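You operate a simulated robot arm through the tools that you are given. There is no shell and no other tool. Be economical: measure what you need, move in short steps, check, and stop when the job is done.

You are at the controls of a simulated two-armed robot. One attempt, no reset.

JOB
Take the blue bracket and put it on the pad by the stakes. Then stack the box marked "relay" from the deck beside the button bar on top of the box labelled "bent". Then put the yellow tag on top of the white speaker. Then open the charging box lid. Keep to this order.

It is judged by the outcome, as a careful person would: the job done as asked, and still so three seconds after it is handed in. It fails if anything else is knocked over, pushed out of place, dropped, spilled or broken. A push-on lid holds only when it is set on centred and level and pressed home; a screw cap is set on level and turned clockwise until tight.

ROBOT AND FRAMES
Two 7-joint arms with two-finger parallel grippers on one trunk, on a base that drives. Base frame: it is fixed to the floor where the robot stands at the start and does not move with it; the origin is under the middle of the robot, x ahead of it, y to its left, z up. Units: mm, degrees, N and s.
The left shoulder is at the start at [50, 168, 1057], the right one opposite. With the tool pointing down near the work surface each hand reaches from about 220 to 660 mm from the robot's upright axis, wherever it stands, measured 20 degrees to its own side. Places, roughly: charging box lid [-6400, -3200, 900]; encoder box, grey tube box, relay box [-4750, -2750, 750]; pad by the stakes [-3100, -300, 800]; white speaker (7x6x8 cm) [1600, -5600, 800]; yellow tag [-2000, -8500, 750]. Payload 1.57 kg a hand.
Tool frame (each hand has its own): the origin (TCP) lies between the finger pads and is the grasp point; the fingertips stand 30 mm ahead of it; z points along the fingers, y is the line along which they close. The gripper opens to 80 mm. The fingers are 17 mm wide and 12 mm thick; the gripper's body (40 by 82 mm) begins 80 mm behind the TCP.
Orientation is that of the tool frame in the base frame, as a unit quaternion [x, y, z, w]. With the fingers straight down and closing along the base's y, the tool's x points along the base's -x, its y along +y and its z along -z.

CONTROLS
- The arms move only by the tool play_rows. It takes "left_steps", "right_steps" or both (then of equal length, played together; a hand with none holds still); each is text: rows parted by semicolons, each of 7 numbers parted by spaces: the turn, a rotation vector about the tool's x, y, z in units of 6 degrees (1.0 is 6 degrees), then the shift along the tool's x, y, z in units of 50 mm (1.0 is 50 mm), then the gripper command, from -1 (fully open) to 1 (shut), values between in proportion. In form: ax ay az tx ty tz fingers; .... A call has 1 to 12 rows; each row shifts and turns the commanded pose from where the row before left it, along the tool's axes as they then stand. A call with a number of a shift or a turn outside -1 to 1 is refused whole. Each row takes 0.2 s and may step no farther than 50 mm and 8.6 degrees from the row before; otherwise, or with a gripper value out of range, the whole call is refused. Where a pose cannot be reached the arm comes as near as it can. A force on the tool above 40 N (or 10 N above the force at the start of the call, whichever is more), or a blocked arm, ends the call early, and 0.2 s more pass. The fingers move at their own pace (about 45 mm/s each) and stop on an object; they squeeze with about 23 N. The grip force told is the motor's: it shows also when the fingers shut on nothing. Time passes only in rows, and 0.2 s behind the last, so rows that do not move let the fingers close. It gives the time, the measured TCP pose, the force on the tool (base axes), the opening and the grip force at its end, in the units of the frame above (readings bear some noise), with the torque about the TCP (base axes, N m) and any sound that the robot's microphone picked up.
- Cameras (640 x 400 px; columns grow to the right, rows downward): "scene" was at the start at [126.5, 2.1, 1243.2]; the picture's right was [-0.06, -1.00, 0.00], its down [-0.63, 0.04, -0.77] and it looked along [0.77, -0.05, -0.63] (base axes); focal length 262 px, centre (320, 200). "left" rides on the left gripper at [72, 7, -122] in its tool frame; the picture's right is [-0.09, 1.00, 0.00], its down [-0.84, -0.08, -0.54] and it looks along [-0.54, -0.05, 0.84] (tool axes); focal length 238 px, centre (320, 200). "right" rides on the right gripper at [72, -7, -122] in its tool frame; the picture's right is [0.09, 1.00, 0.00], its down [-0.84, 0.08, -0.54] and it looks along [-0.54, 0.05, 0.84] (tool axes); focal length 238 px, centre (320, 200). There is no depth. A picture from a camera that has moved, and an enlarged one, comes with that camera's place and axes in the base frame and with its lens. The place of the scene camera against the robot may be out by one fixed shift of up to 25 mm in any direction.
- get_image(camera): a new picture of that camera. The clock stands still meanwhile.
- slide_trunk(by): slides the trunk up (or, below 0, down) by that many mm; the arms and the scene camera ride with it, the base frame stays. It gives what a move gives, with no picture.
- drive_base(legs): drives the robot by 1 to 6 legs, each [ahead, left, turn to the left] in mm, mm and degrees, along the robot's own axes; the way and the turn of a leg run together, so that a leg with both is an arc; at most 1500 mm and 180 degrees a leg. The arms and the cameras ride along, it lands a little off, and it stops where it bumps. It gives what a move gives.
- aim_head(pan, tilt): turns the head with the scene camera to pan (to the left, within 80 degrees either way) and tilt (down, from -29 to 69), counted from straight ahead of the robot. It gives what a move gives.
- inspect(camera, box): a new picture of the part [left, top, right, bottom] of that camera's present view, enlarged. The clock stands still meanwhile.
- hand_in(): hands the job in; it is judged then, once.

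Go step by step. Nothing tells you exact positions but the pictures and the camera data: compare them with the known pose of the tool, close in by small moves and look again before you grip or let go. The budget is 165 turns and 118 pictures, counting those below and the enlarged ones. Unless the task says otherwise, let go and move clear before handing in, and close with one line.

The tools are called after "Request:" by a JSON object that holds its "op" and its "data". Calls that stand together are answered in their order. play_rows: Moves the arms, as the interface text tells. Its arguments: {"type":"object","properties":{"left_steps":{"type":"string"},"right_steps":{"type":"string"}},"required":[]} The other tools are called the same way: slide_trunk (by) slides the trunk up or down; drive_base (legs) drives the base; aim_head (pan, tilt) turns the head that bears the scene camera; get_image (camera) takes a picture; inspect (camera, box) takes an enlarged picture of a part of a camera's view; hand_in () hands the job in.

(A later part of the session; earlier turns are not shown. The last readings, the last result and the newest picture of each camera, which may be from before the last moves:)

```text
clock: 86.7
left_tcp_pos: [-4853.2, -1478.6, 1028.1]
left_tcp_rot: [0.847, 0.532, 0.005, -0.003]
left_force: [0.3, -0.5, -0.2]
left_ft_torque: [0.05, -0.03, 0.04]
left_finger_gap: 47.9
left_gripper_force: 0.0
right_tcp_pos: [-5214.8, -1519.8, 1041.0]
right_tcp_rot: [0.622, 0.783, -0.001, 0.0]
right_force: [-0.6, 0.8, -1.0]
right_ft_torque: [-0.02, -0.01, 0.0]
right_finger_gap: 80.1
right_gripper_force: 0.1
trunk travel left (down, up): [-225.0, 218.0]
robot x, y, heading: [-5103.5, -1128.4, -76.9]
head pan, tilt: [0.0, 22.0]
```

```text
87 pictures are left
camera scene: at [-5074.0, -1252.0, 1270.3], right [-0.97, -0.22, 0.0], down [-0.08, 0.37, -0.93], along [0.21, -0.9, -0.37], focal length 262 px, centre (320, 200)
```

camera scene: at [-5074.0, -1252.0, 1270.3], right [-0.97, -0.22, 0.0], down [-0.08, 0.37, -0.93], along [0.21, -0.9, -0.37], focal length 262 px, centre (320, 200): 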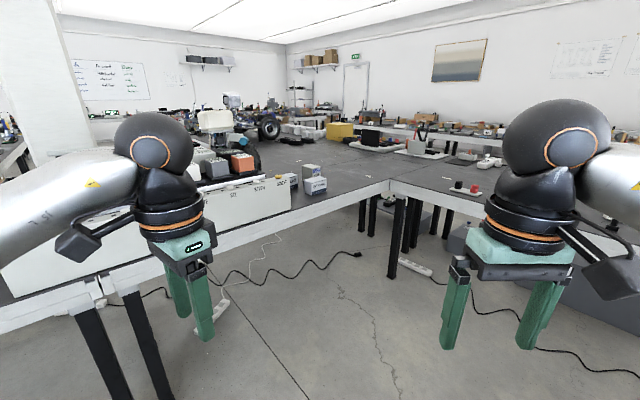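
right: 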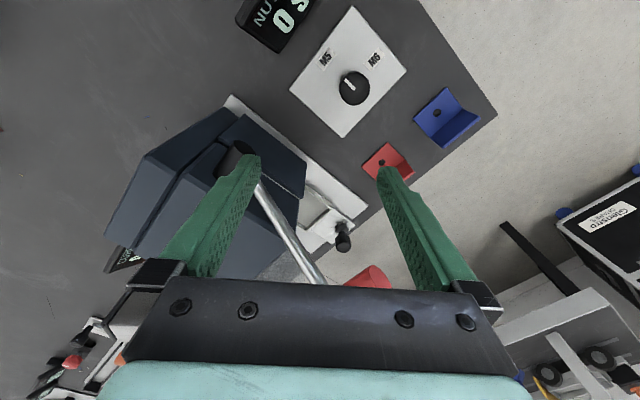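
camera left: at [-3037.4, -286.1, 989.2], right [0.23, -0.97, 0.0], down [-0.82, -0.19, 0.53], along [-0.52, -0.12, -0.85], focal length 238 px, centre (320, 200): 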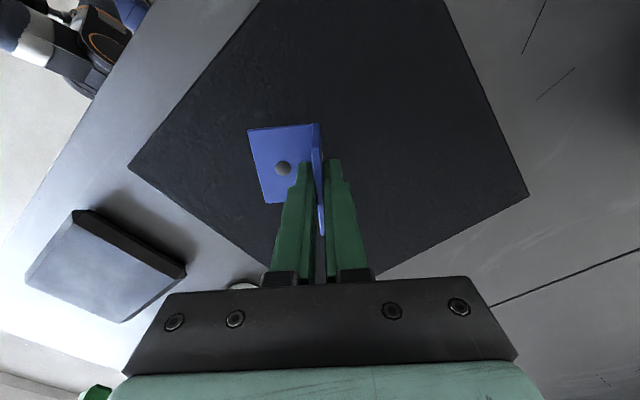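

Small boxes stand at the end of the battery rack on the left table. I'll zoom in on them.

Request:
{"op": "inspect", "data": {"camera": "scene", "box": [200, 130, 360, 230]}}

Request:
{"op": "inspect", "data": {"camera": "scene", "box": [360, 110, 520, 210]}}

```text
4.00 times, centred on (280, 180) of scene
camera zoom: at [-5074.0, -1252.0, 1270.3], right [-0.97, -0.22, 0.0], down [-0.08, 0.37, -0.93], along [0.21, -0.9, -0.37], focal length 1050 px, centre (480, 280)
```

zoom: 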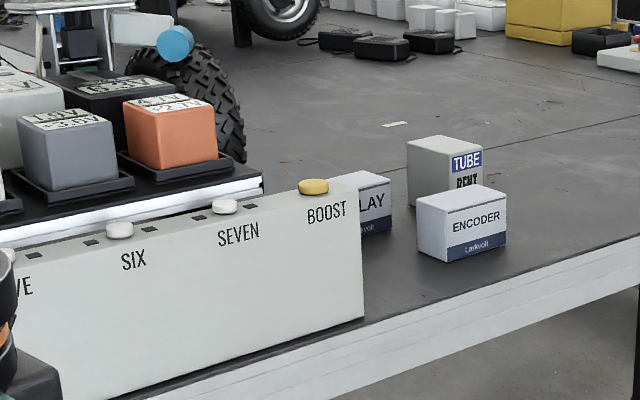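

```text
4.00 times, centred on (440, 160) of scene
camera zoom: at [-5074.0, -1252.0, 1270.3], right [-0.97, -0.22, 0.0], down [-0.08, 0.37, -0.93], along [0.21, -0.9, -0.37], focal length 1050 px, centre (-160, 360)
```

zoom: 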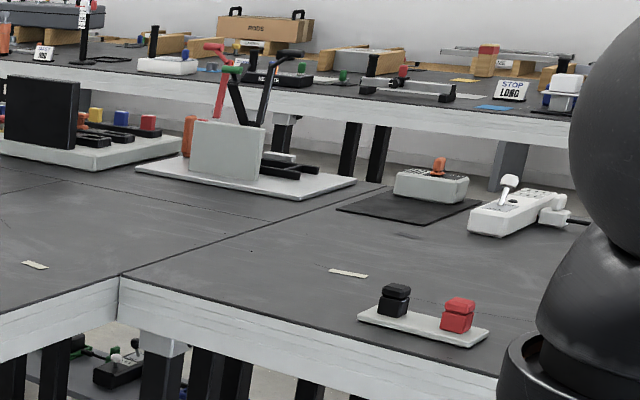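

The relay box is behind the end of the button bar ("BOOST"), with the grey "TUBE / BENT" box and the encoder box next to it. I'll turn to face this table's edge (heading -33°) and slide right to stand off in front of the boxes.

Request:
{"op": "drive_base", "data": {"legs": [[0, 0, 44], [250, -450, 0], [0, -480, 0]]}}

Request:
{"op": "aim_head", "data": {"pan": 0, "tilt": 30}}

Request:
{"op": "get_image", "data": {"camera": "scene"}}

```text
clock: 94.1
left_tcp_pos: [-4986.7, -2120.5, 1028.2]
left_tcp_rot: [0.589, 0.808, 0.004, -0.004]
left_force: [-0.2, -0.5, -1.3]
left_ft_torque: [0.03, 0.0, -0.01]
left_finger_gap: 47.8
left_gripper_force: 0.2
right_tcp_pos: [-5219.1, -2399.2, 1040.3]
right_tcp_rot: [0.287, 0.958, 0.0, 0.001]
right_force: [0.6, -0.1, -0.2]
right_ft_torque: [-0.02, -0.02, 0.02]
right_finger_gap: 79.9
right_gripper_force: 0.1
trunk travel left (down, up): [-225.0, 218.0]
robot x, y, heading: [-5408.2, -2040.8, -33.6]
head pan, tilt: [0.0, 22.0]
```

```text
clock: 94.8
left_tcp_pos: [-4985.1, -2119.6, 1028.7]
left_tcp_rot: [0.589, 0.808, 0.004, -0.003]
left_force: [0.6, -1.0, 0.1]
left_ft_torque: [0.01, -0.01, 0.01]
left_finger_gap: 47.9
left_gripper_force: 0.0
right_tcp_pos: [-5219.0, -2399.0, 1041.0]
right_tcp_rot: [0.287, 0.958, -0.001, 0.002]
right_force: [-0.3, -0.5, -0.3]
right_ft_torque: [0.0, 0.01, 0.0]
right_finger_gap: 80.1
right_gripper_force: 0.1
trunk travel left (down, up): [-225.0, 218.0]
robot x, y, heading: [-5409.8, -2040.1, -33.5]
head pan, tilt: [0.0, 30.0]
```

```text
84 pictures are left
camera scene: at [-5298.8, -2104.6, 1257.5], right [-0.55, -0.83, 0.0], down [-0.42, 0.28, -0.87], along [0.72, -0.48, -0.5], focal length 262 px, centre (320, 200)
```

scene: 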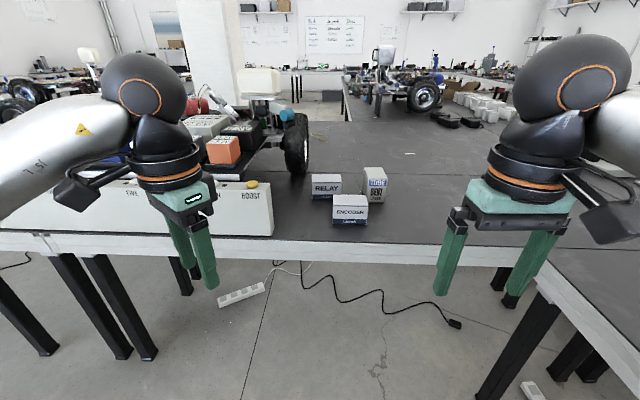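

Request:
{"op": "inspect", "data": {"camera": "scene", "box": [270, 150, 430, 250]}}

```text
4.00 times, centred on (350, 200) of scene
camera zoom: at [-5298.8, -2104.6, 1257.5], right [-0.55, -0.83, 0.0], down [-0.42, 0.28, -0.87], along [0.72, -0.48, -0.5], focal length 1050 px, centre (200, 200)
```

zoom: 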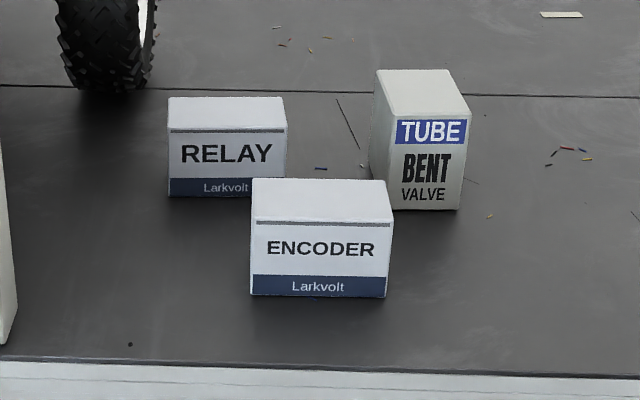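

The boxes are about 70 mm deep (relay 110×70×70) and the tube box is about 62×108×92; the relay centre is near (-4567, -2622) and the tube box near (-4675, -2773). I'll raise the left hand clear, then drive up to the table.

Request:
{"op": "play_rows", "data": {"left_steps": "0 0 0 0.3 0 -0.7 -0.2;0 0 0 0.3 0 -0.7 -0.2;0 0 0 0.3 0 -0.6 -0.2"}}

Request:
{"op": "drive_base", "data": {"legs": [[490, 56, 0]]}}

Request:
{"op": "aim_head", "data": {"pan": -15, "tilt": 42}}

Request:
{"op": "get_image", "data": {"camera": "scene"}}

Request:
{"op": "get_image", "data": {"camera": "right"}}

```text
clock: 95.6
left_tcp_pos: [-5000.4, -2078.7, 1129.1]
left_tcp_rot: [0.589, 0.808, 0.004, -0.004]
left_force: [0.7, 0.4, -0.2]
left_ft_torque: [-0.03, -0.01, -0.01]
left_finger_gap: 47.6
left_gripper_force: 0.0
right_tcp_pos: [-5219.7, -2398.3, 1040.7]
right_tcp_rot: [0.287, 0.958, -0.001, 0.001]
right_force: [-0.3, 0.0, 0.5]
right_ft_torque: [-0.01, 0.01, 0.0]
right_finger_gap: 80.2
right_gripper_force: 0.1
trunk travel left (down, up): [-225.0, 218.0]
robot x, y, heading: [-5408.9, -2035.2, -33.8]
head pan, tilt: [0.0, 30.0]
```

```text
clock: 98.5
left_tcp_pos: [-4560.4, -2302.9, 1129.0]
left_tcp_rot: [0.588, 0.809, 0.004, -0.004]
left_force: [0.5, 0.3, -0.4]
left_ft_torque: [-0.01, 0.02, 0.01]
left_finger_gap: 48.0
left_gripper_force: 0.0
right_tcp_pos: [-4781.5, -2621.9, 1041.2]
right_tcp_rot: [0.287, 0.958, 0.0, 0.001]
right_force: [-0.1, 0.1, 0.7]
right_ft_torque: [-0.02, 0.0, 0.02]
right_finger_gap: 80.0
right_gripper_force: 0.0
trunk travel left (down, up): [-225.0, 218.0]
robot x, y, heading: [-4973.0, -2264.7, -33.4]
head pan, tilt: [0.0, 30.0]
```

```text
clock: 99.3
left_tcp_pos: [-4561.1, -2303.2, 1129.0]
left_tcp_rot: [0.588, 0.809, 0.003, -0.003]
left_force: [0.0, -0.2, -0.3]
left_ft_torque: [0.01, -0.02, 0.0]
left_finger_gap: 48.0
left_gripper_force: 0.0
right_tcp_pos: [-4779.7, -2621.3, 1040.9]
right_tcp_rot: [0.286, 0.958, -0.001, 0.001]
right_force: [0.1, 0.0, 0.4]
right_ft_torque: [0.01, 0.02, 0.02]
right_finger_gap: 80.2
right_gripper_force: 0.0
trunk travel left (down, up): [-225.0, 218.0]
robot x, y, heading: [-4970.0, -2260.0, -33.7]
head pan, tilt: [-15.0, 42.0]
```

```text
82 pictures are left
camera scene: at [-4880.5, -2341.0, 1239.2], right [-0.75, -0.66, 0.0], down [-0.44, 0.5, -0.74], along [0.49, -0.56, -0.67], focal length 262 px, centre (320, 200)
```

scene: 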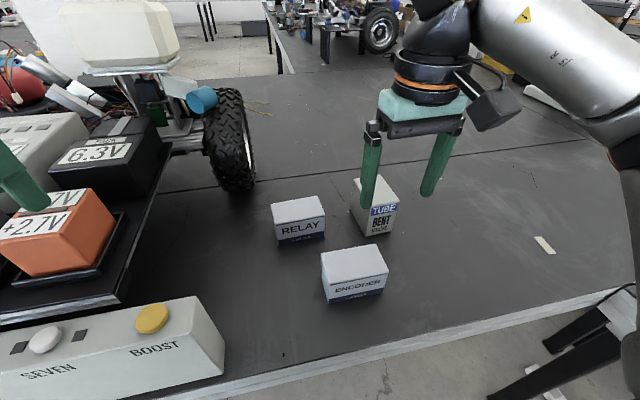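

```text
81 pictures are left
camera right: at [-4844.6, -2588.3, 1163.5], right [0.47, 0.88, 0.0], down [0.74, -0.4, 0.54], along [0.48, -0.26, -0.84], focal length 238 px, centre (320, 200)
```

right: 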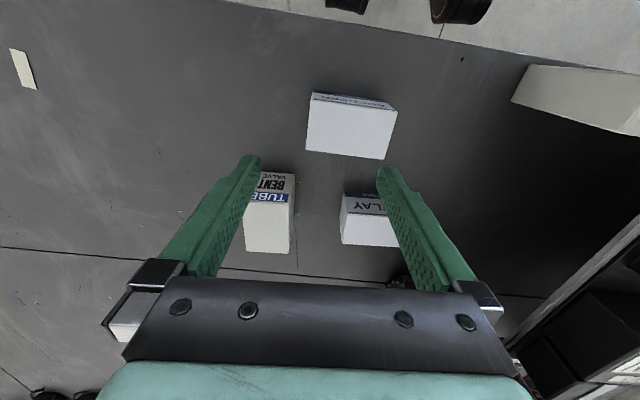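

Hand-camera and head-camera fixes agree after a constant shift of (+13, -15): relay centre about (-4554, -2637), tube box about (-4662, -2787). I'll move the right hand above the relay and turn it 90° to close across its depth.

Request:
{"op": "play_rows", "data": {"right_steps": "0 0 0 -0.788 0.448 0.32 -1;0 0 0 -0.788 0.448 0.32 -1;0 0 0 -0.788 0.448 0.32 -1;0 0 0 -0.788 0.448 0.32 -1;0 0 0 -0.788 0.448 0.32 -1;0 0 -1 0 0 0 -1;0 0 -1 0 0 0 -1;0 0 -1 0 0 0 -1;0 0 -1 0 0 0 -1;0 0 -1 0 0 0 -1;0 0 -1 0 0 0 -1;0 0 -1 0 0 0 -1"}}

Request:
{"op": "play_rows", "data": {"right_steps": "0 0 -1 0 0 0 -1;0 0 -1 0 0 0 -1;0 0 -1 0 0 0 -1;0 0 -1 0 0 0 -1;0 0 -1 0 0 0 -1;0 0 -1 0 0 0 -1;0 0 -1 0 0 0 -1;0 0 -1 0 0 0 -1"}}

Request:
{"op": "get_image", "data": {"camera": "right"}}

Request:
{"op": "get_image", "data": {"camera": "scene"}}

```text
clock: 101.9
left_tcp_pos: [-4561.4, -2303.4, 1130.1]
left_tcp_rot: [0.588, 0.809, 0.005, -0.003]
left_force: [0.5, -0.4, -0.2]
left_ft_torque: [0.02, -0.01, 0.03]
left_finger_gap: 48.2
left_gripper_force: 0.1
right_tcp_pos: [-4577.9, -2638.8, 956.7]
right_tcp_rot: [-0.06, 0.998, 0.0, -0.002]
right_force: [0.4, -0.5, -0.2]
right_ft_torque: [0.07, -0.04, 0.0]
right_finger_gap: 80.1
right_gripper_force: 0.1
right hand out of reach, approached as far as the arm can: row 12
trunk travel left (down, up): [-225.0, 218.0]
robot x, y, heading: [-4972.0, -2261.5, -33.5]
head pan, tilt: [-15.0, 42.0]
```

```text
clock: 103.7
left_tcp_pos: [-4561.2, -2302.8, 1129.0]
left_tcp_rot: [0.588, 0.809, 0.003, -0.004]
left_force: [1.0, 0.2, 0.2]
left_ft_torque: [0.02, 0.05, -0.02]
left_finger_gap: 48.0
left_gripper_force: 0.1
right_tcp_pos: [-4584.6, -2630.2, 956.4]
right_tcp_rot: [-0.085, 0.996, -0.001, -0.004]
right_force: [-0.1, 0.1, 0.2]
right_ft_torque: [-0.02, 0.0, -0.01]
right_finger_gap: 80.0
right_gripper_force: 0.0
right hand out of reach, approached as far as the arm can: row 1, 2, 3, 4, 5, 6, 7, 8
trunk travel left (down, up): [-225.0, 218.0]
robot x, y, heading: [-4970.6, -2263.2, -33.4]
head pan, tilt: [-15.0, 42.0]
```

```text
80 pictures are left
camera right: at [-4653.2, -2649.2, 1079.8], right [-0.26, 0.97, 0.0], down [0.81, 0.22, 0.54], along [0.52, 0.14, -0.84], focal length 238 px, centre (320, 200)
```

right: 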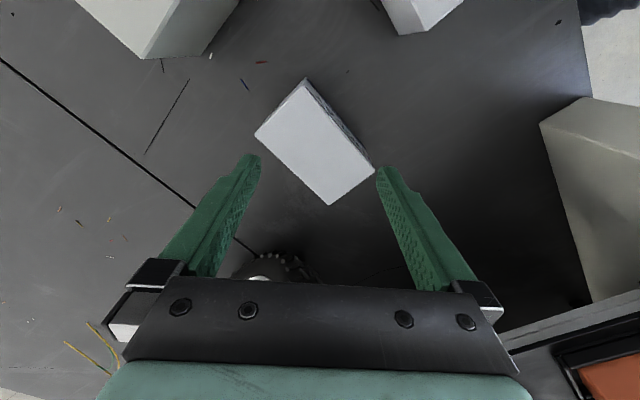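

```text
79 pictures are left
camera scene: at [-4880.4, -2341.1, 1239.1], right [-0.75, -0.66, 0.0], down [-0.44, 0.5, -0.74], along [0.49, -0.56, -0.67], focal length 262 px, centre (320, 200)
```

scene: 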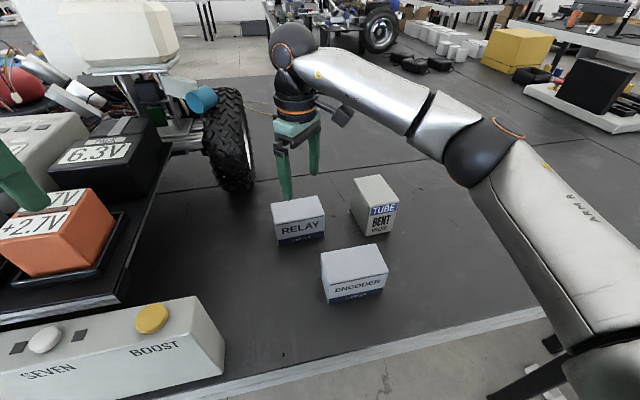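

The wrist stops about 43° into that turn. I'll turn it the other way instead.

Request:
{"op": "play_rows", "data": {"right_steps": "0 0 1 0 0 0 -1;0 0 1 0 0 0 -1;0 0 1 0 0 0 -1;0 0 1 0 0 0 -1;0 0 1 0 0 0 -1;0 0 1 0 0 0 -1;0 0 1 0 0 0 -1;0 0 1 0 0 0 -1;0 0 1 0 0 0 -1;0 0 1 0 0 0 -1;0 0 1 0 0 0 -1;0 0 1 0 0 0 -1"}}

Request:
{"op": "play_rows", "data": {"right_steps": "0 0 1 0 0 0 -1;0 0 1 0 0 0 -1;0 0 1 0 0 0 -1;0 0 1 0 0 0 -1;0 0 1 0 0 0 -1;0 0 1 0 0 0 -1;0 0 1 0 0 0 -1;0 0 1 0 0 0 -1;0 0 1 0 0 0 -1;0 0 1 0 0 0 -1"}}

Request:
{"op": "get_image", "data": {"camera": "right"}}

```text
clock: 106.3
left_tcp_pos: [-4560.4, -2302.6, 1129.7]
left_tcp_rot: [0.588, 0.809, 0.004, -0.003]
left_force: [0.2, 0.6, -1.4]
left_ft_torque: [-0.02, 0.02, 0.02]
left_finger_gap: 48.0
left_gripper_force: 0.0
right_tcp_pos: [-4584.7, -2629.7, 957.1]
right_tcp_rot: [0.518, 0.855, -0.001, -0.002]
right_force: [0.4, 0.0, 0.8]
right_ft_torque: [-0.03, 0.01, 0.01]
right_finger_gap: 80.0
right_gripper_force: 0.1
trunk travel left (down, up): [-225.0, 218.0]
robot x, y, heading: [-4968.5, -2261.0, -33.6]
head pan, tilt: [-15.0, 42.0]
```

```text
clock: 108.5
left_tcp_pos: [-4561.7, -2302.9, 1130.3]
left_tcp_rot: [0.587, 0.809, 0.003, -0.004]
left_force: [-0.1, 0.5, -0.3]
left_ft_torque: [0.0, 0.0, -0.02]
left_finger_gap: 47.9
left_gripper_force: 0.1
right_tcp_pos: [-4584.7, -2631.1, 957.4]
right_tcp_rot: [0.876, 0.482, -0.003, -0.001]
right_force: [-0.3, -0.1, 0.1]
right_ft_torque: [0.02, -0.02, -0.02]
right_finger_gap: 80.1
right_gripper_force: 0.0
trunk travel left (down, up): [-225.0, 218.0]
robot x, y, heading: [-4971.9, -2263.9, -33.5]
head pan, tilt: [-15.0, 42.0]
```

```text
78 pictures are left
camera right: at [-4550.8, -2566.6, 1079.3], right [0.89, -0.46, 0.0], down [-0.38, -0.75, 0.55], along [-0.25, -0.48, -0.84], focal length 238 px, centre (320, 200)
```

right: 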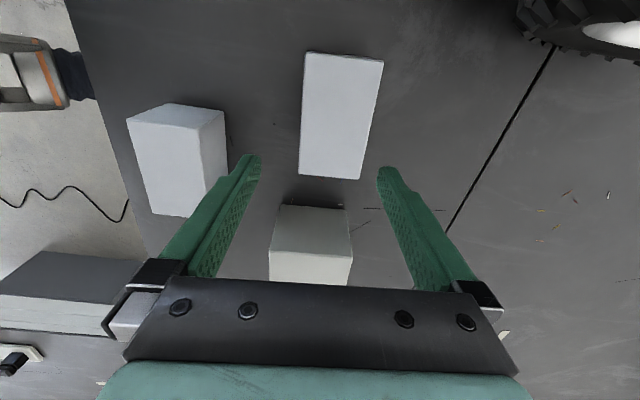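

The hand is aligned with the box; the relay centre is about (-4567, -2633), width ~71 mm between fingers opening 80. I'll centre and go down to just above the top, then check.

Request:
{"op": "play_rows", "data": {"right_steps": "0 0 0 0.156 0.32 0.3 -1;0 0 0 0 0 0.6 -1;0 0 0 0 0 0.5 -1;0 0 0 0 0 0 -1"}}

Request:
{"op": "get_image", "data": {"camera": "right"}}

Request:
{"op": "inspect", "data": {"camera": "scene", "box": [220, 120, 420, 320]}}

```text
clock: 109.5
left_tcp_pos: [-4562.2, -2301.8, 1129.6]
left_tcp_rot: [0.588, 0.809, 0.002, -0.003]
left_force: [-0.1, 0.1, 0.4]
left_ft_torque: [0.01, 0.02, -0.02]
left_finger_gap: 48.0
left_gripper_force: 0.2
right_tcp_pos: [-4566.0, -2633.5, 886.5]
right_tcp_rot: [0.876, 0.482, -0.003, -0.001]
right_force: [0.1, -0.8, 0.5]
right_ft_torque: [-0.01, 0.0, 0.02]
right_finger_gap: 79.8
right_gripper_force: 0.0
trunk travel left (down, up): [-225.0, 218.0]
robot x, y, heading: [-4971.5, -2263.8, -33.6]
head pan, tilt: [-15.0, 42.0]
```

```text
77 pictures are left
camera right: at [-4533.5, -2569.0, 1009.2], right [0.89, -0.45, 0.0], down [-0.38, -0.75, 0.54], along [-0.25, -0.48, -0.84], focal length 238 px, centre (320, 200)
```

right: 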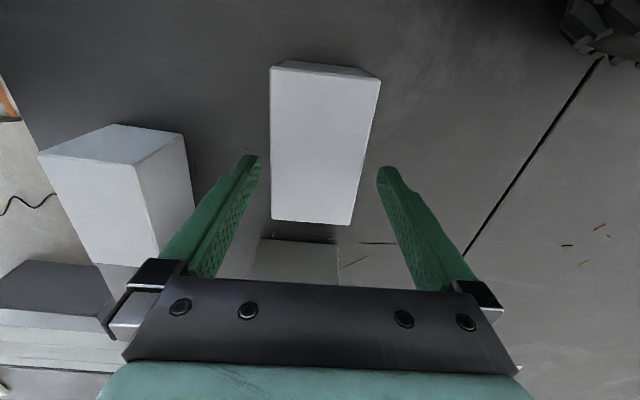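

```text
2.00 times, centred on (320, 220) of scene
camera zoom: at [-4880.6, -2341.0, 1239.2], right [-0.75, -0.66, 0.0], down [-0.44, 0.5, -0.74], along [0.49, -0.56, -0.67], focal length 525 px, centre (320, 160)
```

zoom: 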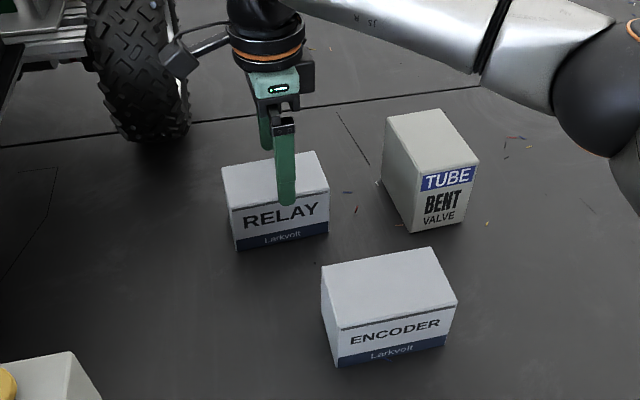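

The box is 73 mm wide, centred 2 mm off the hand in the closing direction. I'll correct that and descend around it slowly.

Request:
{"op": "play_rows", "data": {"right_steps": "0 0 0.1 -0.06 -0.045 0 -1;0 0 0 0 0 0.3 -1;0 0 0 0 0 0.2 -1;0 0 0 0 0 0.2 -1;0 0 0 0 0 0.2 -1;0 0 0 0 0 0.2 -1;0 0 0 0 0 0.2 -1;0 0 0 0 0 0 -1"}}

Request:
{"op": "get_image", "data": {"camera": "right"}}

```text
clock: 111.3
left_tcp_pos: [-4561.6, -2302.3, 1128.8]
left_tcp_rot: [0.588, 0.809, 0.004, -0.003]
left_force: [0.2, -0.5, 0.6]
left_ft_torque: [0.0, 0.03, 0.0]
left_finger_gap: 48.0
left_gripper_force: 0.0
right_tcp_pos: [-4569.8, -2632.9, 822.3]
right_tcp_rot: [0.878, 0.478, -0.003, -0.001]
right_force: [0.2, 0.6, 0.0]
right_ft_torque: [0.06, -0.02, -0.02]
right_finger_gap: 80.0
right_gripper_force: 0.1
trunk travel left (down, up): [-225.0, 218.0]
robot x, y, heading: [-4971.9, -2261.6, -33.6]
head pan, tilt: [-15.0, 42.0]
```

```text
75 pictures are left
camera right: at [-4536.9, -2569.9, 944.0], right [0.89, -0.46, 0.0], down [-0.39, -0.74, 0.55], along [-0.26, -0.48, -0.84], focal length 238 px, centre (320, 200)
```

right: 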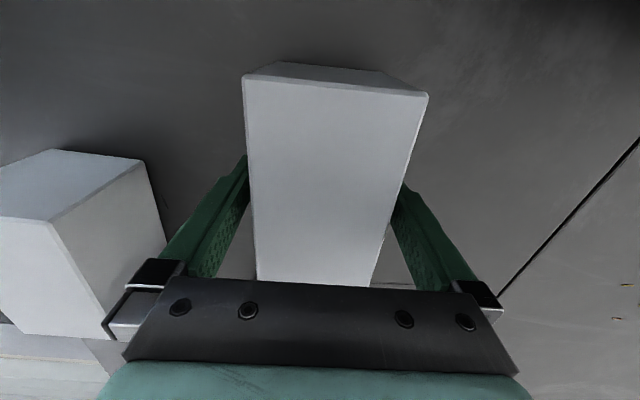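

The fingers straddle the box. I'll close and lift straight up.

Request:
{"op": "play_rows", "data": {"right_steps": "0 0 0 0 0 0 1;0 0 0 0 0 0 1;0 0 0 0 0 0 1;0 0 0 0 0 0 1"}}

Request:
{"op": "play_rows", "data": {"right_steps": "0 0 0 0 0 -0.2 1;0 0 0 0 0 -0.4 1;0 0 0 0 0 -0.6 1;0 0 0 0 0 -0.6 1;0 0 0 0 0 -0.6 1;0 0 0 0 0 -0.4 1;0 0 0 0 0 0 1"}}

Request:
{"op": "get_image", "data": {"camera": "right"}}

Request:
{"op": "get_image", "data": {"camera": "scene"}}

```text
clock: 112.3
left_tcp_pos: [-4561.7, -2302.5, 1129.3]
left_tcp_rot: [0.588, 0.809, 0.003, -0.003]
left_force: [-0.2, 0.4, 0.7]
left_ft_torque: [-0.01, 0.0, -0.06]
left_finger_gap: 47.9
left_gripper_force: 0.0
right_tcp_pos: [-4570.5, -2633.4, 821.6]
right_tcp_rot: [0.879, 0.477, -0.003, -0.001]
right_force: [0.9, -0.3, 0.0]
right_ft_torque: [-0.12, -0.08, -0.02]
right_finger_gap: 64.6
right_gripper_force: 22.9
trunk travel left (down, up): [-225.0, 218.0]
robot x, y, heading: [-4974.1, -2266.6, -33.8]
head pan, tilt: [-15.0, 42.0]
```

```text
clock: 113.9
left_tcp_pos: [-4560.5, -2301.1, 1129.0]
left_tcp_rot: [0.587, 0.809, 0.004, -0.002]
left_force: [-0.3, 0.1, -0.1]
left_ft_torque: [-0.01, -0.02, 0.02]
left_finger_gap: 48.0
left_gripper_force: 0.1
right_tcp_pos: [-4569.9, -2634.2, 961.2]
right_tcp_rot: [0.878, 0.478, -0.003, -0.002]
right_force: [0.8, 0.2, -2.9]
right_ft_torque: [-0.01, 0.01, 0.07]
right_finger_gap: 64.5
right_gripper_force: 23.3
trunk travel left (down, up): [-225.0, 218.0]
robot x, y, heading: [-4972.6, -2261.0, -33.4]
head pan, tilt: [-15.0, 42.0]
```

```text
74 pictures are left
camera right: at [-4535.7, -2570.1, 1085.2], right [0.89, -0.46, 0.0], down [-0.39, -0.74, 0.54], along [-0.26, -0.48, -0.84], focal length 238 px, centre (320, 200)
```

right: 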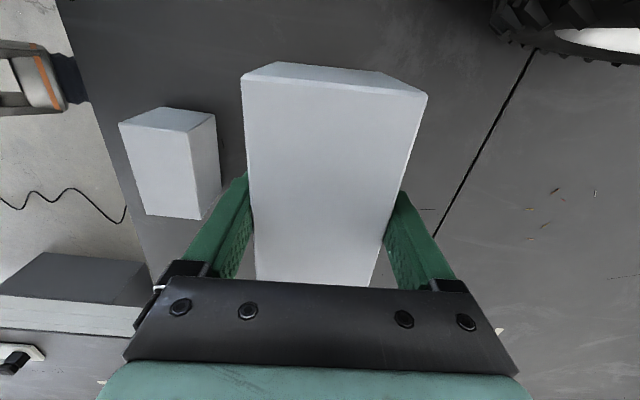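

```text
73 pictures are left
camera scene: at [-4880.4, -2341.2, 1239.1], right [-0.75, -0.66, 0.0], down [-0.44, 0.5, -0.74], along [0.49, -0.56, -0.67], focal length 262 px, centre (320, 200)
```

scene: 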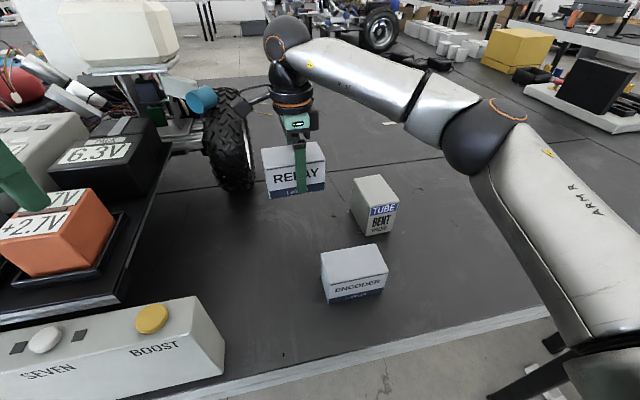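

The relay is held (64.5 mm wide, so the deck is at z≈780 and the tube box top at ~870–880). I'll carry it over the tube box's centre, about (-4673, -2775), and look.

Request:
{"op": "play_rows", "data": {"right_steps": "0 0 0 -0.5 -0.04 0 1;0 0 0 -0.8 -0.05 0 1;0 0 0 -0.8 -0.05 0 1;0 0 0 -0.8 -0.05 0 1;0 0 0 -0.66 -0.02 0 1;0 0 0 0 0 0 1;0 0 0 0 0 0 1"}}

Request:
{"op": "get_image", "data": {"camera": "right"}}

Request:
{"op": "inspect", "data": {"camera": "scene", "box": [280, 80, 480, 280]}}

```text
clock: 115.5
left_tcp_pos: [-4561.6, -2302.4, 1129.9]
left_tcp_rot: [0.587, 0.809, 0.003, -0.004]
left_force: [0.4, -0.3, 0.9]
left_ft_torque: [-0.02, 0.0, 0.01]
left_finger_gap: 48.0
left_gripper_force: 0.0
right_tcp_pos: [-4675.4, -2778.4, 959.8]
right_tcp_rot: [0.878, 0.478, -0.002, -0.001]
right_force: [0.0, 0.1, -1.5]
right_ft_torque: [-0.07, 0.03, 0.0]
right_finger_gap: 64.7
right_gripper_force: 23.0
trunk travel left (down, up): [-225.0, 218.0]
robot x, y, heading: [-4972.1, -2264.6, -33.6]
head pan, tilt: [-15.0, 42.0]
```

```text
72 pictures are left
camera right: at [-4641.5, -2714.1, 1083.4], right [0.89, -0.46, -0.01], down [-0.39, -0.74, 0.54], along [-0.26, -0.48, -0.84], focal length 238 px, centre (320, 200)
```

right: 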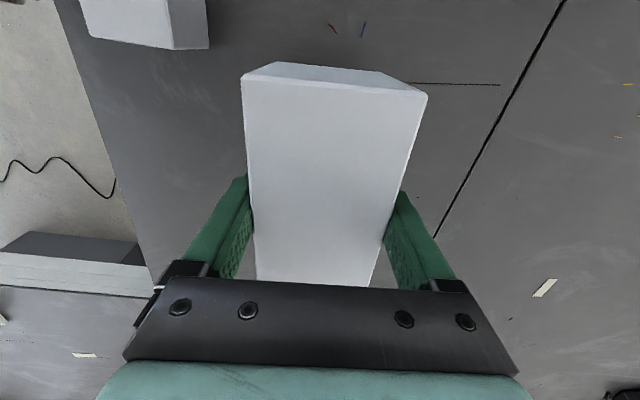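

```text
2.00 times, centred on (380, 180) of scene
camera zoom: at [-4880.5, -2341.2, 1239.1], right [-0.75, -0.66, 0.0], down [-0.44, 0.5, -0.74], along [0.49, -0.56, -0.67], focal length 525 px, centre (200, 240)
```

zoom: 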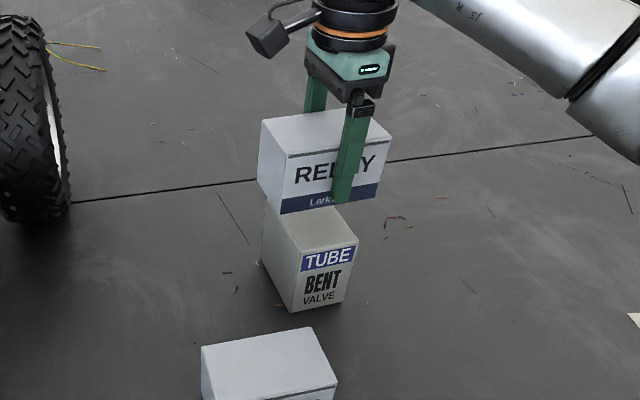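

The relay sits over the tube box with lateral alignment within a few mm; it should go ~6 mm farther back. I'll shift and lower in small steps until I feel contact.

Request:
{"op": "play_rows", "data": {"right_steps": "0 0 0 0 0.12 0 1;0 0 0 0 0 0.4 1;0 0 0 0 0 0.2 1;0 0 0 0 0 0.06 1;0 0 0 0 0 0.06 1;0 0 0 0 0 0 1"}}

Request:
{"op": "inspect", "data": {"camera": "scene", "box": [280, 80, 480, 280]}}

```text
clock: 116.9
left_tcp_pos: [-4560.9, -2301.3, 1129.6]
left_tcp_rot: [0.588, 0.809, 0.004, -0.004]
left_force: [-0.2, -0.4, 0.3]
left_ft_torque: [0.0, 0.02, -0.02]
left_finger_gap: 48.0
left_gripper_force: 0.1
right_tcp_pos: [-4671.0, -2780.7, 925.6]
right_tcp_rot: [0.878, 0.479, -0.003, -0.001]
right_force: [0.0, 0.2, -1.5]
right_ft_torque: [-0.03, 0.01, -0.02]
right_finger_gap: 65.0
right_gripper_force: 23.1
trunk travel left (down, up): [-225.0, 218.0]
robot x, y, heading: [-4969.0, -2262.0, -33.5]
head pan, tilt: [-15.0, 42.0]
```

```text
2.00 times, centred on (380, 180) of scene
camera zoom: at [-4880.5, -2341.2, 1239.2], right [-0.75, -0.66, 0.0], down [-0.44, 0.5, -0.74], along [0.49, -0.56, -0.67], focal length 525 px, centre (200, 240)
```

zoom: 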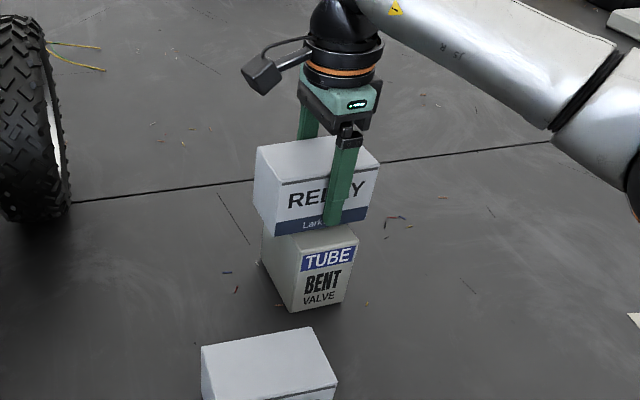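

Laterally centred and set back about 19 mm as wanted. Lowering further in 2–3 mm steps.

Request:
{"op": "play_rows", "data": {"right_steps": "0 0 0 0 0 0.06 1;0 0 0 0 0 0 1;0 0 0 0 0 0.05 1;0 0 0 0 0 0 1"}}

Request:
{"op": "play_rows", "data": {"right_steps": "0 0 0 0 0 0.05 1;0 0 0 0 0 0 1;0 0 0 0 0 0 1"}}

```text
clock: 117.9
left_tcp_pos: [-4562.0, -2302.2, 1128.3]
left_tcp_rot: [0.588, 0.809, 0.004, -0.003]
left_force: [-0.6, -0.1, -0.5]
left_ft_torque: [0.0, 0.05, 0.0]
left_finger_gap: 48.1
left_gripper_force: 0.0
right_tcp_pos: [-4669.5, -2780.6, 922.2]
right_tcp_rot: [0.878, 0.478, -0.003, 0.0]
right_force: [-0.8, 0.4, 1.9]
right_ft_torque: [-0.18, -0.04, -0.05]
right_finger_gap: 64.7
right_gripper_force: 23.2
trunk travel left (down, up): [-225.0, 218.0]
robot x, y, heading: [-4967.2, -2260.8, -33.6]
head pan, tilt: [-15.0, 42.0]
```

```text
clock: 118.7
left_tcp_pos: [-4561.8, -2301.9, 1129.8]
left_tcp_rot: [0.588, 0.809, 0.003, -0.003]
left_force: [0.1, 0.1, 0.3]
left_ft_torque: [0.03, -0.02, -0.01]
left_finger_gap: 48.0
left_gripper_force: 0.1
right_tcp_pos: [-4671.5, -2781.6, 921.1]
right_tcp_rot: [0.878, 0.478, -0.001, 0.001]
right_force: [0.5, -5.2, 20.8]
right_ft_torque: [-0.04, 0.11, 0.01]
right_finger_gap: 65.1
right_gripper_force: 22.8
trunk travel left (down, up): [-225.0, 218.0]
robot x, y, heading: [-4971.8, -2263.9, -33.4]
head pan, tilt: [-15.0, 42.0]
```

It rests on the tube box (21 N). I'll ease the load, open, and rise straight up.

Request:
{"op": "play_rows", "data": {"right_steps": "0 0 0 0 0 -0.05 1;0 0 0 0 0 0 -1;0 0 0 0 0 0 -1;0 0 0 0 0 0 -1;0 0 0 0 0 -0.2 -1;0 0 0 0 0 -0.4 -1;0 0 0 0 0 -0.6 -1;0 0 0 0 0 -0.8 -1;0 0 0 0 0 -0.6 -1"}}

Request:
{"op": "get_image", "data": {"camera": "scene"}}

```text
clock: 120.7
left_tcp_pos: [-4561.1, -2302.0, 1128.8]
left_tcp_rot: [0.588, 0.809, 0.003, -0.004]
left_force: [-0.2, -0.1, 0.2]
left_ft_torque: [-0.01, 0.0, 0.0]
left_finger_gap: 47.9
left_gripper_force: 0.2
right_tcp_pos: [-4669.1, -2779.6, 1051.5]
right_tcp_rot: [0.878, 0.478, -0.004, -0.002]
right_force: [0.9, 0.0, -0.6]
right_ft_torque: [-0.01, 0.01, -0.01]
right_finger_gap: 80.2
right_gripper_force: 0.1
trunk travel left (down, up): [-225.0, 218.0]
robot x, y, heading: [-4970.7, -2264.7, -33.5]
head pan, tilt: [-15.0, 42.0]
```

```text
69 pictures are left
camera scene: at [-4880.7, -2340.8, 1239.2], right [-0.75, -0.66, 0.0], down [-0.44, 0.5, -0.74], along [0.49, -0.56, -0.67], focal length 262 px, centre (320, 200)
```

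scene: 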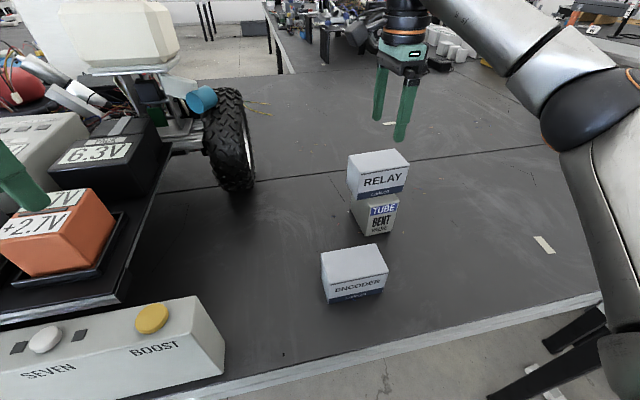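

The relay sits squarely on the "bent" box. I'll retract the right hand, turn it back, and back away.

Request:
{"op": "play_rows", "data": {"right_steps": "0 0 0 0 -0.6 -0.2 -1;0 0 0 0 -0.8 0 -1;0 0 0 0 -0.8 0 -1;0 0 0 0 -0.8 0 -1;0 0 -1 0 0 0 -1;0 0 -1 0 0 0 -1;0 0 -1 0 0 0 -1;0 0 -1 0 0 0 -1;0 0 -1 0 0 0 -1;0 0 -1 0 0 0 -1;0 0 -1 0 0 0 -1;0 0 -1 0 0 0 -1"}}

Request:
{"op": "play_rows", "data": {"right_steps": "0 0 -1 0 0 0 -1;0 0 -1 0 0 0 -1;0 0 -1 0 0 0 -1;0 0 -1 0 0 0 -1;0 0 -1 0 0 0 -1;0 0 -1 0 0 0 -1;0 0 -1 0 0 0 -1"}}

Request:
{"op": "drive_base", "data": {"legs": [[-600, 0, 0]]}}

Request:
{"op": "aim_head", "data": {"pan": 0, "tilt": 5}}

Request:
{"op": "get_image", "data": {"camera": "scene"}}

```text
clock: 123.3
left_tcp_pos: [-4561.4, -2302.9, 1128.6]
left_tcp_rot: [0.587, 0.809, 0.003, -0.003]
left_force: [0.5, -0.5, 0.7]
left_ft_torque: [-0.03, 0.01, -0.02]
left_finger_gap: 48.3
left_gripper_force: 0.0
right_tcp_pos: [-4795.3, -2700.1, 1061.5]
right_tcp_rot: [0.607, 0.794, -0.002, -0.002]
right_force: [-0.3, -0.4, -0.1]
right_ft_torque: [-0.03, 0.04, 0.02]
right_finger_gap: 80.0
right_gripper_force: 0.0
trunk travel left (down, up): [-225.0, 218.0]
robot x, y, heading: [-4974.9, -2265.2, -33.4]
head pan, tilt: [-15.0, 42.0]
```

```text
clock: 124.9
left_tcp_pos: [-4562.9, -2302.2, 1128.3]
left_tcp_rot: [0.588, 0.809, 0.004, -0.004]
left_force: [0.3, -0.3, 0.5]
left_ft_torque: [0.0, 0.01, 0.01]
left_finger_gap: 47.8
left_gripper_force: 0.2
right_tcp_pos: [-4795.6, -2699.2, 1061.3]
right_tcp_rot: [0.282, 0.96, -0.001, -0.002]
right_force: [-1.5, 0.0, -0.9]
right_ft_torque: [0.03, 0.01, 0.02]
right_finger_gap: 80.0
right_gripper_force: 0.1
trunk travel left (down, up): [-225.0, 218.0]
robot x, y, heading: [-4969.0, -2262.4, -33.5]
head pan, tilt: [-15.0, 42.0]
```

```text
clock: 128.3
left_tcp_pos: [-5060.3, -1971.0, 1128.3]
left_tcp_rot: [0.586, 0.81, 0.004, -0.003]
left_force: [0.1, -0.7, -0.5]
left_ft_torque: [0.0, 0.0, 0.04]
left_finger_gap: 48.0
left_gripper_force: 0.1
right_tcp_pos: [-5293.1, -2368.3, 1061.2]
right_tcp_rot: [0.279, 0.96, -0.001, -0.002]
right_force: [-0.1, -0.1, -1.1]
right_ft_torque: [0.0, 0.03, 0.03]
right_finger_gap: 80.0
right_gripper_force: 0.1
trunk travel left (down, up): [-225.0, 218.0]
robot x, y, heading: [-5470.9, -1933.6, -33.3]
head pan, tilt: [-15.0, 42.0]
```

```text
clock: 129.3
left_tcp_pos: [-5061.6, -1971.0, 1127.2]
left_tcp_rot: [0.585, 0.811, 0.003, -0.003]
left_force: [-0.1, -0.2, 0.1]
left_ft_torque: [0.03, 0.02, -0.03]
left_finger_gap: 47.9
left_gripper_force: 0.0
right_tcp_pos: [-5294.0, -2369.7, 1062.4]
right_tcp_rot: [0.28, 0.96, -0.001, -0.003]
right_force: [-0.3, -0.3, -1.0]
right_ft_torque: [0.0, 0.03, 0.0]
right_finger_gap: 79.8
right_gripper_force: 0.1
trunk travel left (down, up): [-225.0, 218.0]
robot x, y, heading: [-5470.9, -1936.1, -33.3]
head pan, tilt: [0.0, 5.0]
```

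```text
68 pictures are left
camera scene: at [-5358.9, -1999.4, 1297.8], right [-0.55, -0.84, 0.0], down [-0.07, 0.05, -1.0], along [0.83, -0.55, -0.09], focal length 262 px, centre (320, 200)
```

scene: 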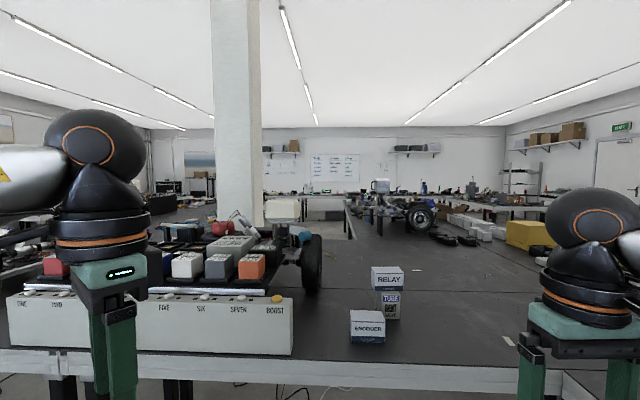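

The stack is safe. I need a route to the yellow tag at (-2000, -8500), so I'll look around to both sides from here.

Request:
{"op": "aim_head", "data": {"pan": -70, "tilt": 12}}

Request:
{"op": "get_image", "data": {"camera": "scene"}}

Request:
{"op": "aim_head", "data": {"pan": 70, "tilt": 12}}

Request:
{"op": "get_image", "data": {"camera": "scene"}}

```text
clock: 130.7
left_tcp_pos: [-5061.3, -1972.0, 1128.2]
left_tcp_rot: [0.586, 0.81, 0.003, -0.003]
left_force: [0.5, 0.0, -0.1]
left_ft_torque: [-0.02, -0.01, 0.03]
left_finger_gap: 48.1
left_gripper_force: 0.1
right_tcp_pos: [-5292.0, -2368.6, 1061.2]
right_tcp_rot: [0.28, 0.96, -0.001, -0.004]
right_force: [0.1, 0.1, -1.2]
right_ft_torque: [0.02, -0.02, -0.01]
right_finger_gap: 80.0
right_gripper_force: 0.1
trunk travel left (down, up): [-225.0, 218.0]
robot x, y, heading: [-5468.6, -1935.4, -33.1]
head pan, tilt: [-70.0, 12.0]
```

```text
67 pictures are left
camera scene: at [-5457.0, -2039.8, 1286.6], right [-0.97, 0.23, 0.0], down [0.05, 0.2, -0.98], along [-0.22, -0.95, -0.21], focal length 262 px, centre (320, 200)
```

scene: 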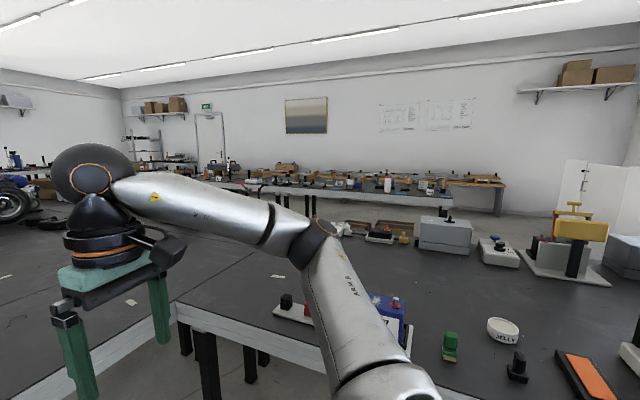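

```text
clock: 133.0
left_tcp_pos: [-5060.6, -1971.1, 1129.2]
left_tcp_rot: [0.586, 0.811, 0.004, -0.003]
left_force: [0.0, 0.1, -0.4]
left_ft_torque: [0.04, -0.03, -0.02]
left_finger_gap: 48.0
left_gripper_force: 0.1
right_tcp_pos: [-5293.0, -2369.4, 1062.1]
right_tcp_rot: [0.28, 0.96, -0.001, -0.004]
right_force: [0.4, -0.3, 0.1]
right_ft_torque: [0.02, 0.01, 0.03]
right_finger_gap: 80.2
right_gripper_force: 0.0
trunk travel left (down, up): [-225.0, 218.0]
robot x, y, heading: [-5469.5, -1941.6, -33.3]
head pan, tilt: [70.0, 12.0]
```

```text
66 pictures are left
camera scene: at [-5361.1, -1893.2, 1286.6], right [0.6, -0.8, 0.0], down [-0.17, -0.12, -0.98], along [0.78, 0.59, -0.21], focal length 262 px, centre (320, 200)
```

scene: 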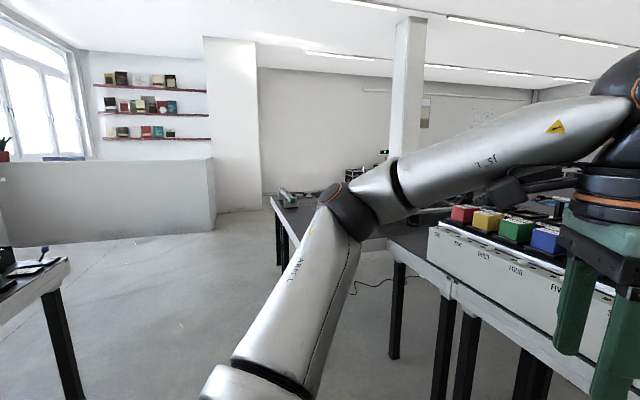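

The charging box is the grey box near the back edge of the other table, and an aisle with a door lies behind that table. I'll turn around and go past that table's right end to get into the back aisle.

Request:
{"op": "drive_base", "data": {"legs": [[0, 0, 90], [0, 0, 90], [600, 0, 0]]}}

Request:
{"op": "aim_head", "data": {"pan": 35, "tilt": 15}}

Request:
{"op": "get_image", "data": {"camera": "scene"}}

```text
clock: 143.9
left_tcp_pos: [-6372.8, -1557.1, 1129.2]
left_tcp_rot: [0.806, -0.592, 0.003, 0.004]
left_force: [0.1, -0.6, 0.2]
left_ft_torque: [-0.01, -0.01, -0.06]
left_finger_gap: 48.0
left_gripper_force: 0.0
right_tcp_pos: [-6133.4, -1163.4, 1061.9]
right_tcp_rot: [0.958, -0.288, 0.003, -0.001]
right_force: [-1.0, 0.6, -0.7]
right_ft_torque: [-0.03, -0.01, 0.02]
right_finger_gap: 80.0
right_gripper_force: 0.0
trunk travel left (down, up): [-225.0, 218.0]
robot x, y, heading: [-5963.7, -1599.9, 145.7]
head pan, tilt: [70.0, 12.0]
```

```text
clock: 145.0
left_tcp_pos: [-6372.7, -1557.8, 1129.0]
left_tcp_rot: [0.806, -0.592, 0.003, 0.003]
left_force: [-0.1, 0.1, 0.0]
left_ft_torque: [0.01, 0.03, 0.02]
left_finger_gap: 47.9
left_gripper_force: 0.1
right_tcp_pos: [-6134.7, -1163.3, 1062.0]
right_tcp_rot: [0.958, -0.288, 0.002, -0.001]
right_force: [0.0, -0.8, 1.0]
right_ft_torque: [0.01, -0.02, 0.06]
right_finger_gap: 79.9
right_gripper_force: 0.1
trunk travel left (down, up): [-225.0, 218.0]
robot x, y, heading: [-5964.3, -1600.0, 145.9]
head pan, tilt: [35.0, 15.0]
```

```text
65 pictures are left
camera scene: at [-6089.4, -1573.1, 1281.7], right [-0.02, 1.0, 0.0], down [0.26, 0.0, -0.97], along [-0.97, -0.02, -0.26], focal length 262 px, centre (320, 200)
```

scene: 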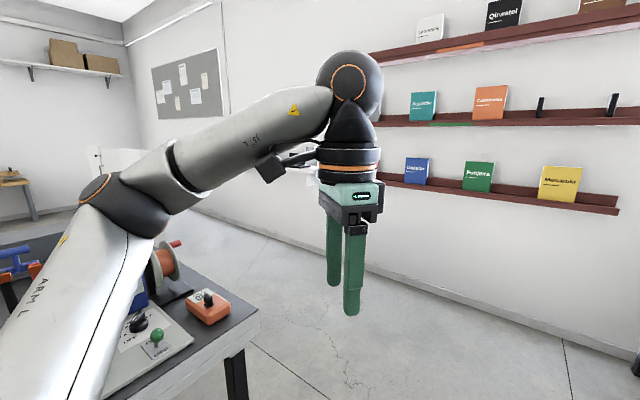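

The passage between this table's end and the shelf wall is wide. I'll drive through and turn left.

Request:
{"op": "drive_base", "data": {"legs": [[1170, 0, 0], [0, 0, 90]]}}

Request:
{"op": "aim_head", "data": {"pan": 8, "tilt": 15}}

Request:
{"op": "get_image", "data": {"camera": "scene"}}

```text
clock: 154.7
left_tcp_pos: [-6978.2, -1348.1, 1130.2]
left_tcp_rot: [0.99, 0.143, 0.004, 0.0]
left_force: [-0.3, 0.4, 0.5]
left_ft_torque: [0.0, -0.03, -0.06]
left_finger_gap: 47.9
left_gripper_force: 0.0
right_tcp_pos: [-7367.8, -1104.5, 1060.6]
right_tcp_rot: [0.885, 0.466, 0.001, -0.003]
right_force: [0.8, -0.5, -1.2]
right_ft_torque: [0.0, 0.0, 0.0]
right_finger_gap: 79.7
right_gripper_force: 0.1
trunk travel left (down, up): [-225.0, 218.0]
robot x, y, heading: [-6931.6, -939.1, -125.1]
head pan, tilt: [35.0, 15.0]
```

```text
clock: 155.6
left_tcp_pos: [-6979.6, -1348.5, 1128.7]
left_tcp_rot: [0.99, 0.143, 0.004, 0.0]
left_force: [1.3, -1.0, 0.8]
left_ft_torque: [0.0, -0.03, 0.01]
left_finger_gap: 48.2
left_gripper_force: 0.0
right_tcp_pos: [-7369.6, -1104.2, 1060.5]
right_tcp_rot: [0.885, 0.466, 0.001, -0.003]
right_force: [-0.1, 0.1, 0.3]
right_ft_torque: [-0.01, -0.01, -0.02]
right_finger_gap: 80.0
right_gripper_force: 0.1
trunk travel left (down, up): [-225.0, 218.0]
robot x, y, heading: [-6928.9, -940.9, -125.0]
head pan, tilt: [8.0, 15.0]
```

```text
64 pictures are left
camera scene: at [-6993.2, -1049.2, 1281.7], right [-0.89, 0.45, 0.0], down [0.12, 0.23, -0.97], along [-0.44, -0.86, -0.26], focal length 262 px, centre (320, 200)
```

scene: 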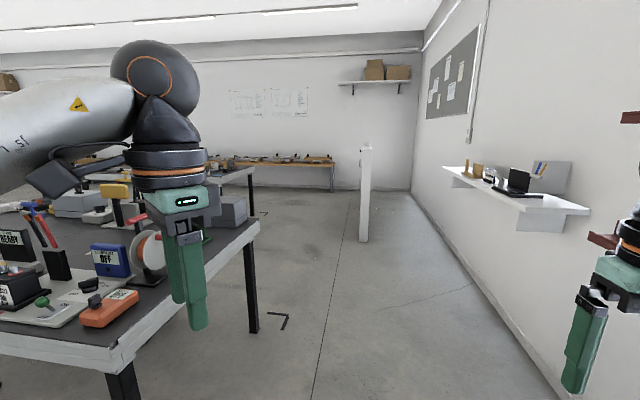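

The way is clear. I'll drive down past the table end, then turn left into the back aisle.

Request:
{"op": "drive_base", "data": {"legs": [[0, 0, 2], [1200, 0, 0], [1080, 0, 0], [0, 0, 90]]}}

Request:
{"op": "aim_head", "data": {"pan": 0, "tilt": 12}}

Request:
{"op": "get_image", "data": {"camera": "scene"}}

```text
clock: 171.1
left_tcp_pos: [-7759.2, -2879.2, 1129.9]
left_tcp_rot: [0.58, 0.814, 0.003, -0.003]
left_force: [0.0, 0.1, 0.2]
left_ft_torque: [0.01, -0.04, 0.0]
left_finger_gap: 48.0
left_gripper_force: 0.0
right_tcp_pos: [-7983.9, -3280.7, 1062.1]
right_tcp_rot: [0.274, 0.962, -0.001, -0.004]
right_force: [0.2, 0.5, -0.4]
right_ft_torque: [0.03, 0.03, 0.01]
right_finger_gap: 80.1
right_gripper_force: 0.1
trunk travel left (down, up): [-225.0, 218.0]
robot x, y, heading: [-8165.3, -2847.8, -32.3]
head pan, tilt: [8.0, 15.0]
```

```text
clock: 171.7
left_tcp_pos: [-7757.7, -2879.5, 1129.2]
left_tcp_rot: [0.581, 0.814, 0.003, -0.002]
left_force: [0.1, 0.0, -0.5]
left_ft_torque: [0.01, 0.05, -0.08]
left_finger_gap: 48.3
left_gripper_force: 0.0
right_tcp_pos: [-7985.7, -3281.5, 1061.9]
right_tcp_rot: [0.274, 0.962, -0.002, -0.001]
right_force: [0.2, -0.2, -0.1]
right_ft_torque: [0.01, -0.02, 0.03]
right_finger_gap: 79.9
right_gripper_force: 0.1
trunk travel left (down, up): [-225.0, 218.0]
robot x, y, heading: [-8169.2, -2845.5, -32.6]
head pan, tilt: [0.0, 12.0]
```

```text
63 pictures are left
camera scene: at [-8054.5, -2912.5, 1286.5], right [-0.54, -0.84, 0.0], down [-0.18, 0.11, -0.98], along [0.83, -0.52, -0.21], focal length 262 px, centre (320, 200)
```

scene: 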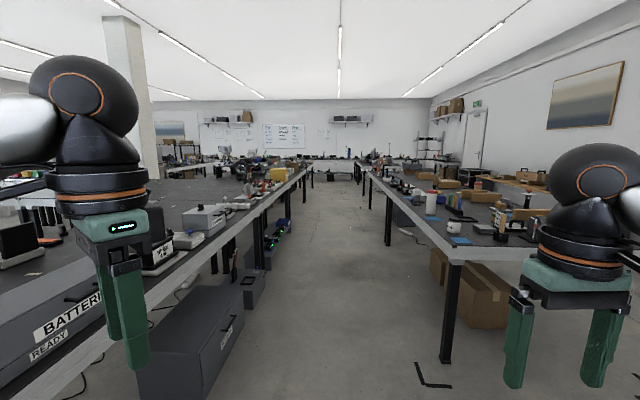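

A long clear aisle lies ahead, and the grey charging box (with a black knob) stands on the left table as expected. I'll drive along the aisle toward the tag.

Request:
{"op": "drive_base", "data": {"legs": [[1500, -40, 0], [1500, 0, 0], [1500, 0, 0]]}}

Request:
{"op": "get_image", "data": {"camera": "scene"}}

```text
refused: leg 1 is longer than a leg can be; nothing moved
```

```text
62 pictures are left
camera scene: at [-8054.5, -2912.5, 1286.5], right [-0.54, -0.84, 0.0], down [-0.18, 0.11, -0.98], along [0.83, -0.52, -0.21], focal length 262 px, centre (320, 200)
```

scene: 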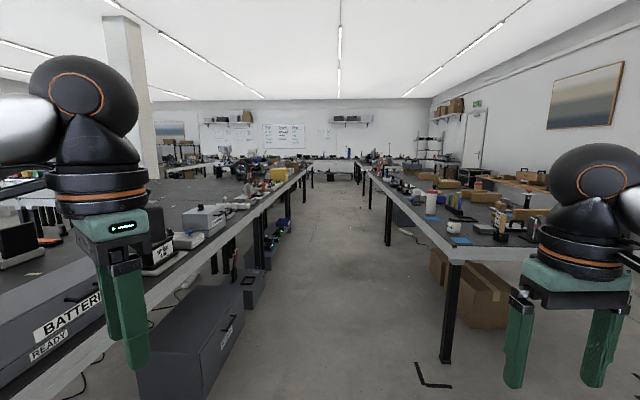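

The leg was just over the limit; same drive with shorter legs.

Request:
{"op": "drive_base", "data": {"legs": [[1490, -40, 0], [1500, 0, 0], [1500, 0, 0], [500, 0, 0]]}}

Request:
{"op": "get_image", "data": {"camera": "scene"}}

```text
clock: 195.7
left_tcp_pos: [-3575.2, -5614.1, 1128.7]
left_tcp_rot: [0.585, 0.811, 0.003, -0.003]
left_force: [-0.9, 0.0, -0.1]
left_ft_torque: [-0.01, 0.0, 0.01]
left_finger_gap: 48.1
left_gripper_force: 0.0
right_tcp_pos: [-3804.8, -6012.5, 1061.7]
right_tcp_rot: [0.279, 0.96, -0.001, -0.004]
right_force: [0.2, 0.3, -0.2]
right_ft_torque: [-0.02, 0.0, 0.02]
right_finger_gap: 80.0
right_gripper_force: 0.1
trunk travel left (down, up): [-225.0, 218.0]
robot x, y, heading: [-3984.1, -5581.4, -33.0]
head pan, tilt: [0.0, 12.0]
```

```text
61 pictures are left
camera scene: at [-3871.5, -5643.1, 1286.5], right [-0.55, -0.84, 0.0], down [-0.17, 0.11, -0.98], along [0.82, -0.53, -0.21], focal length 262 px, centre (320, 200)
```

scene: 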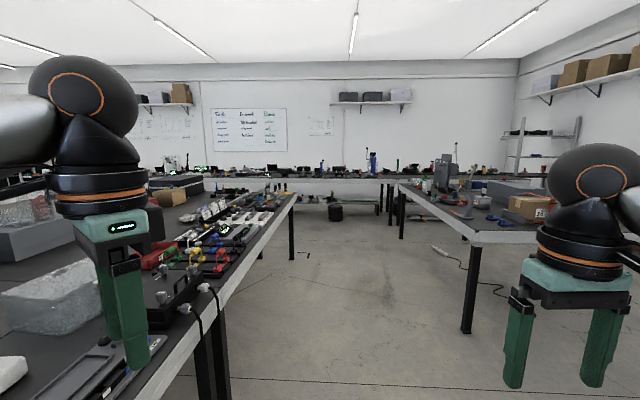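

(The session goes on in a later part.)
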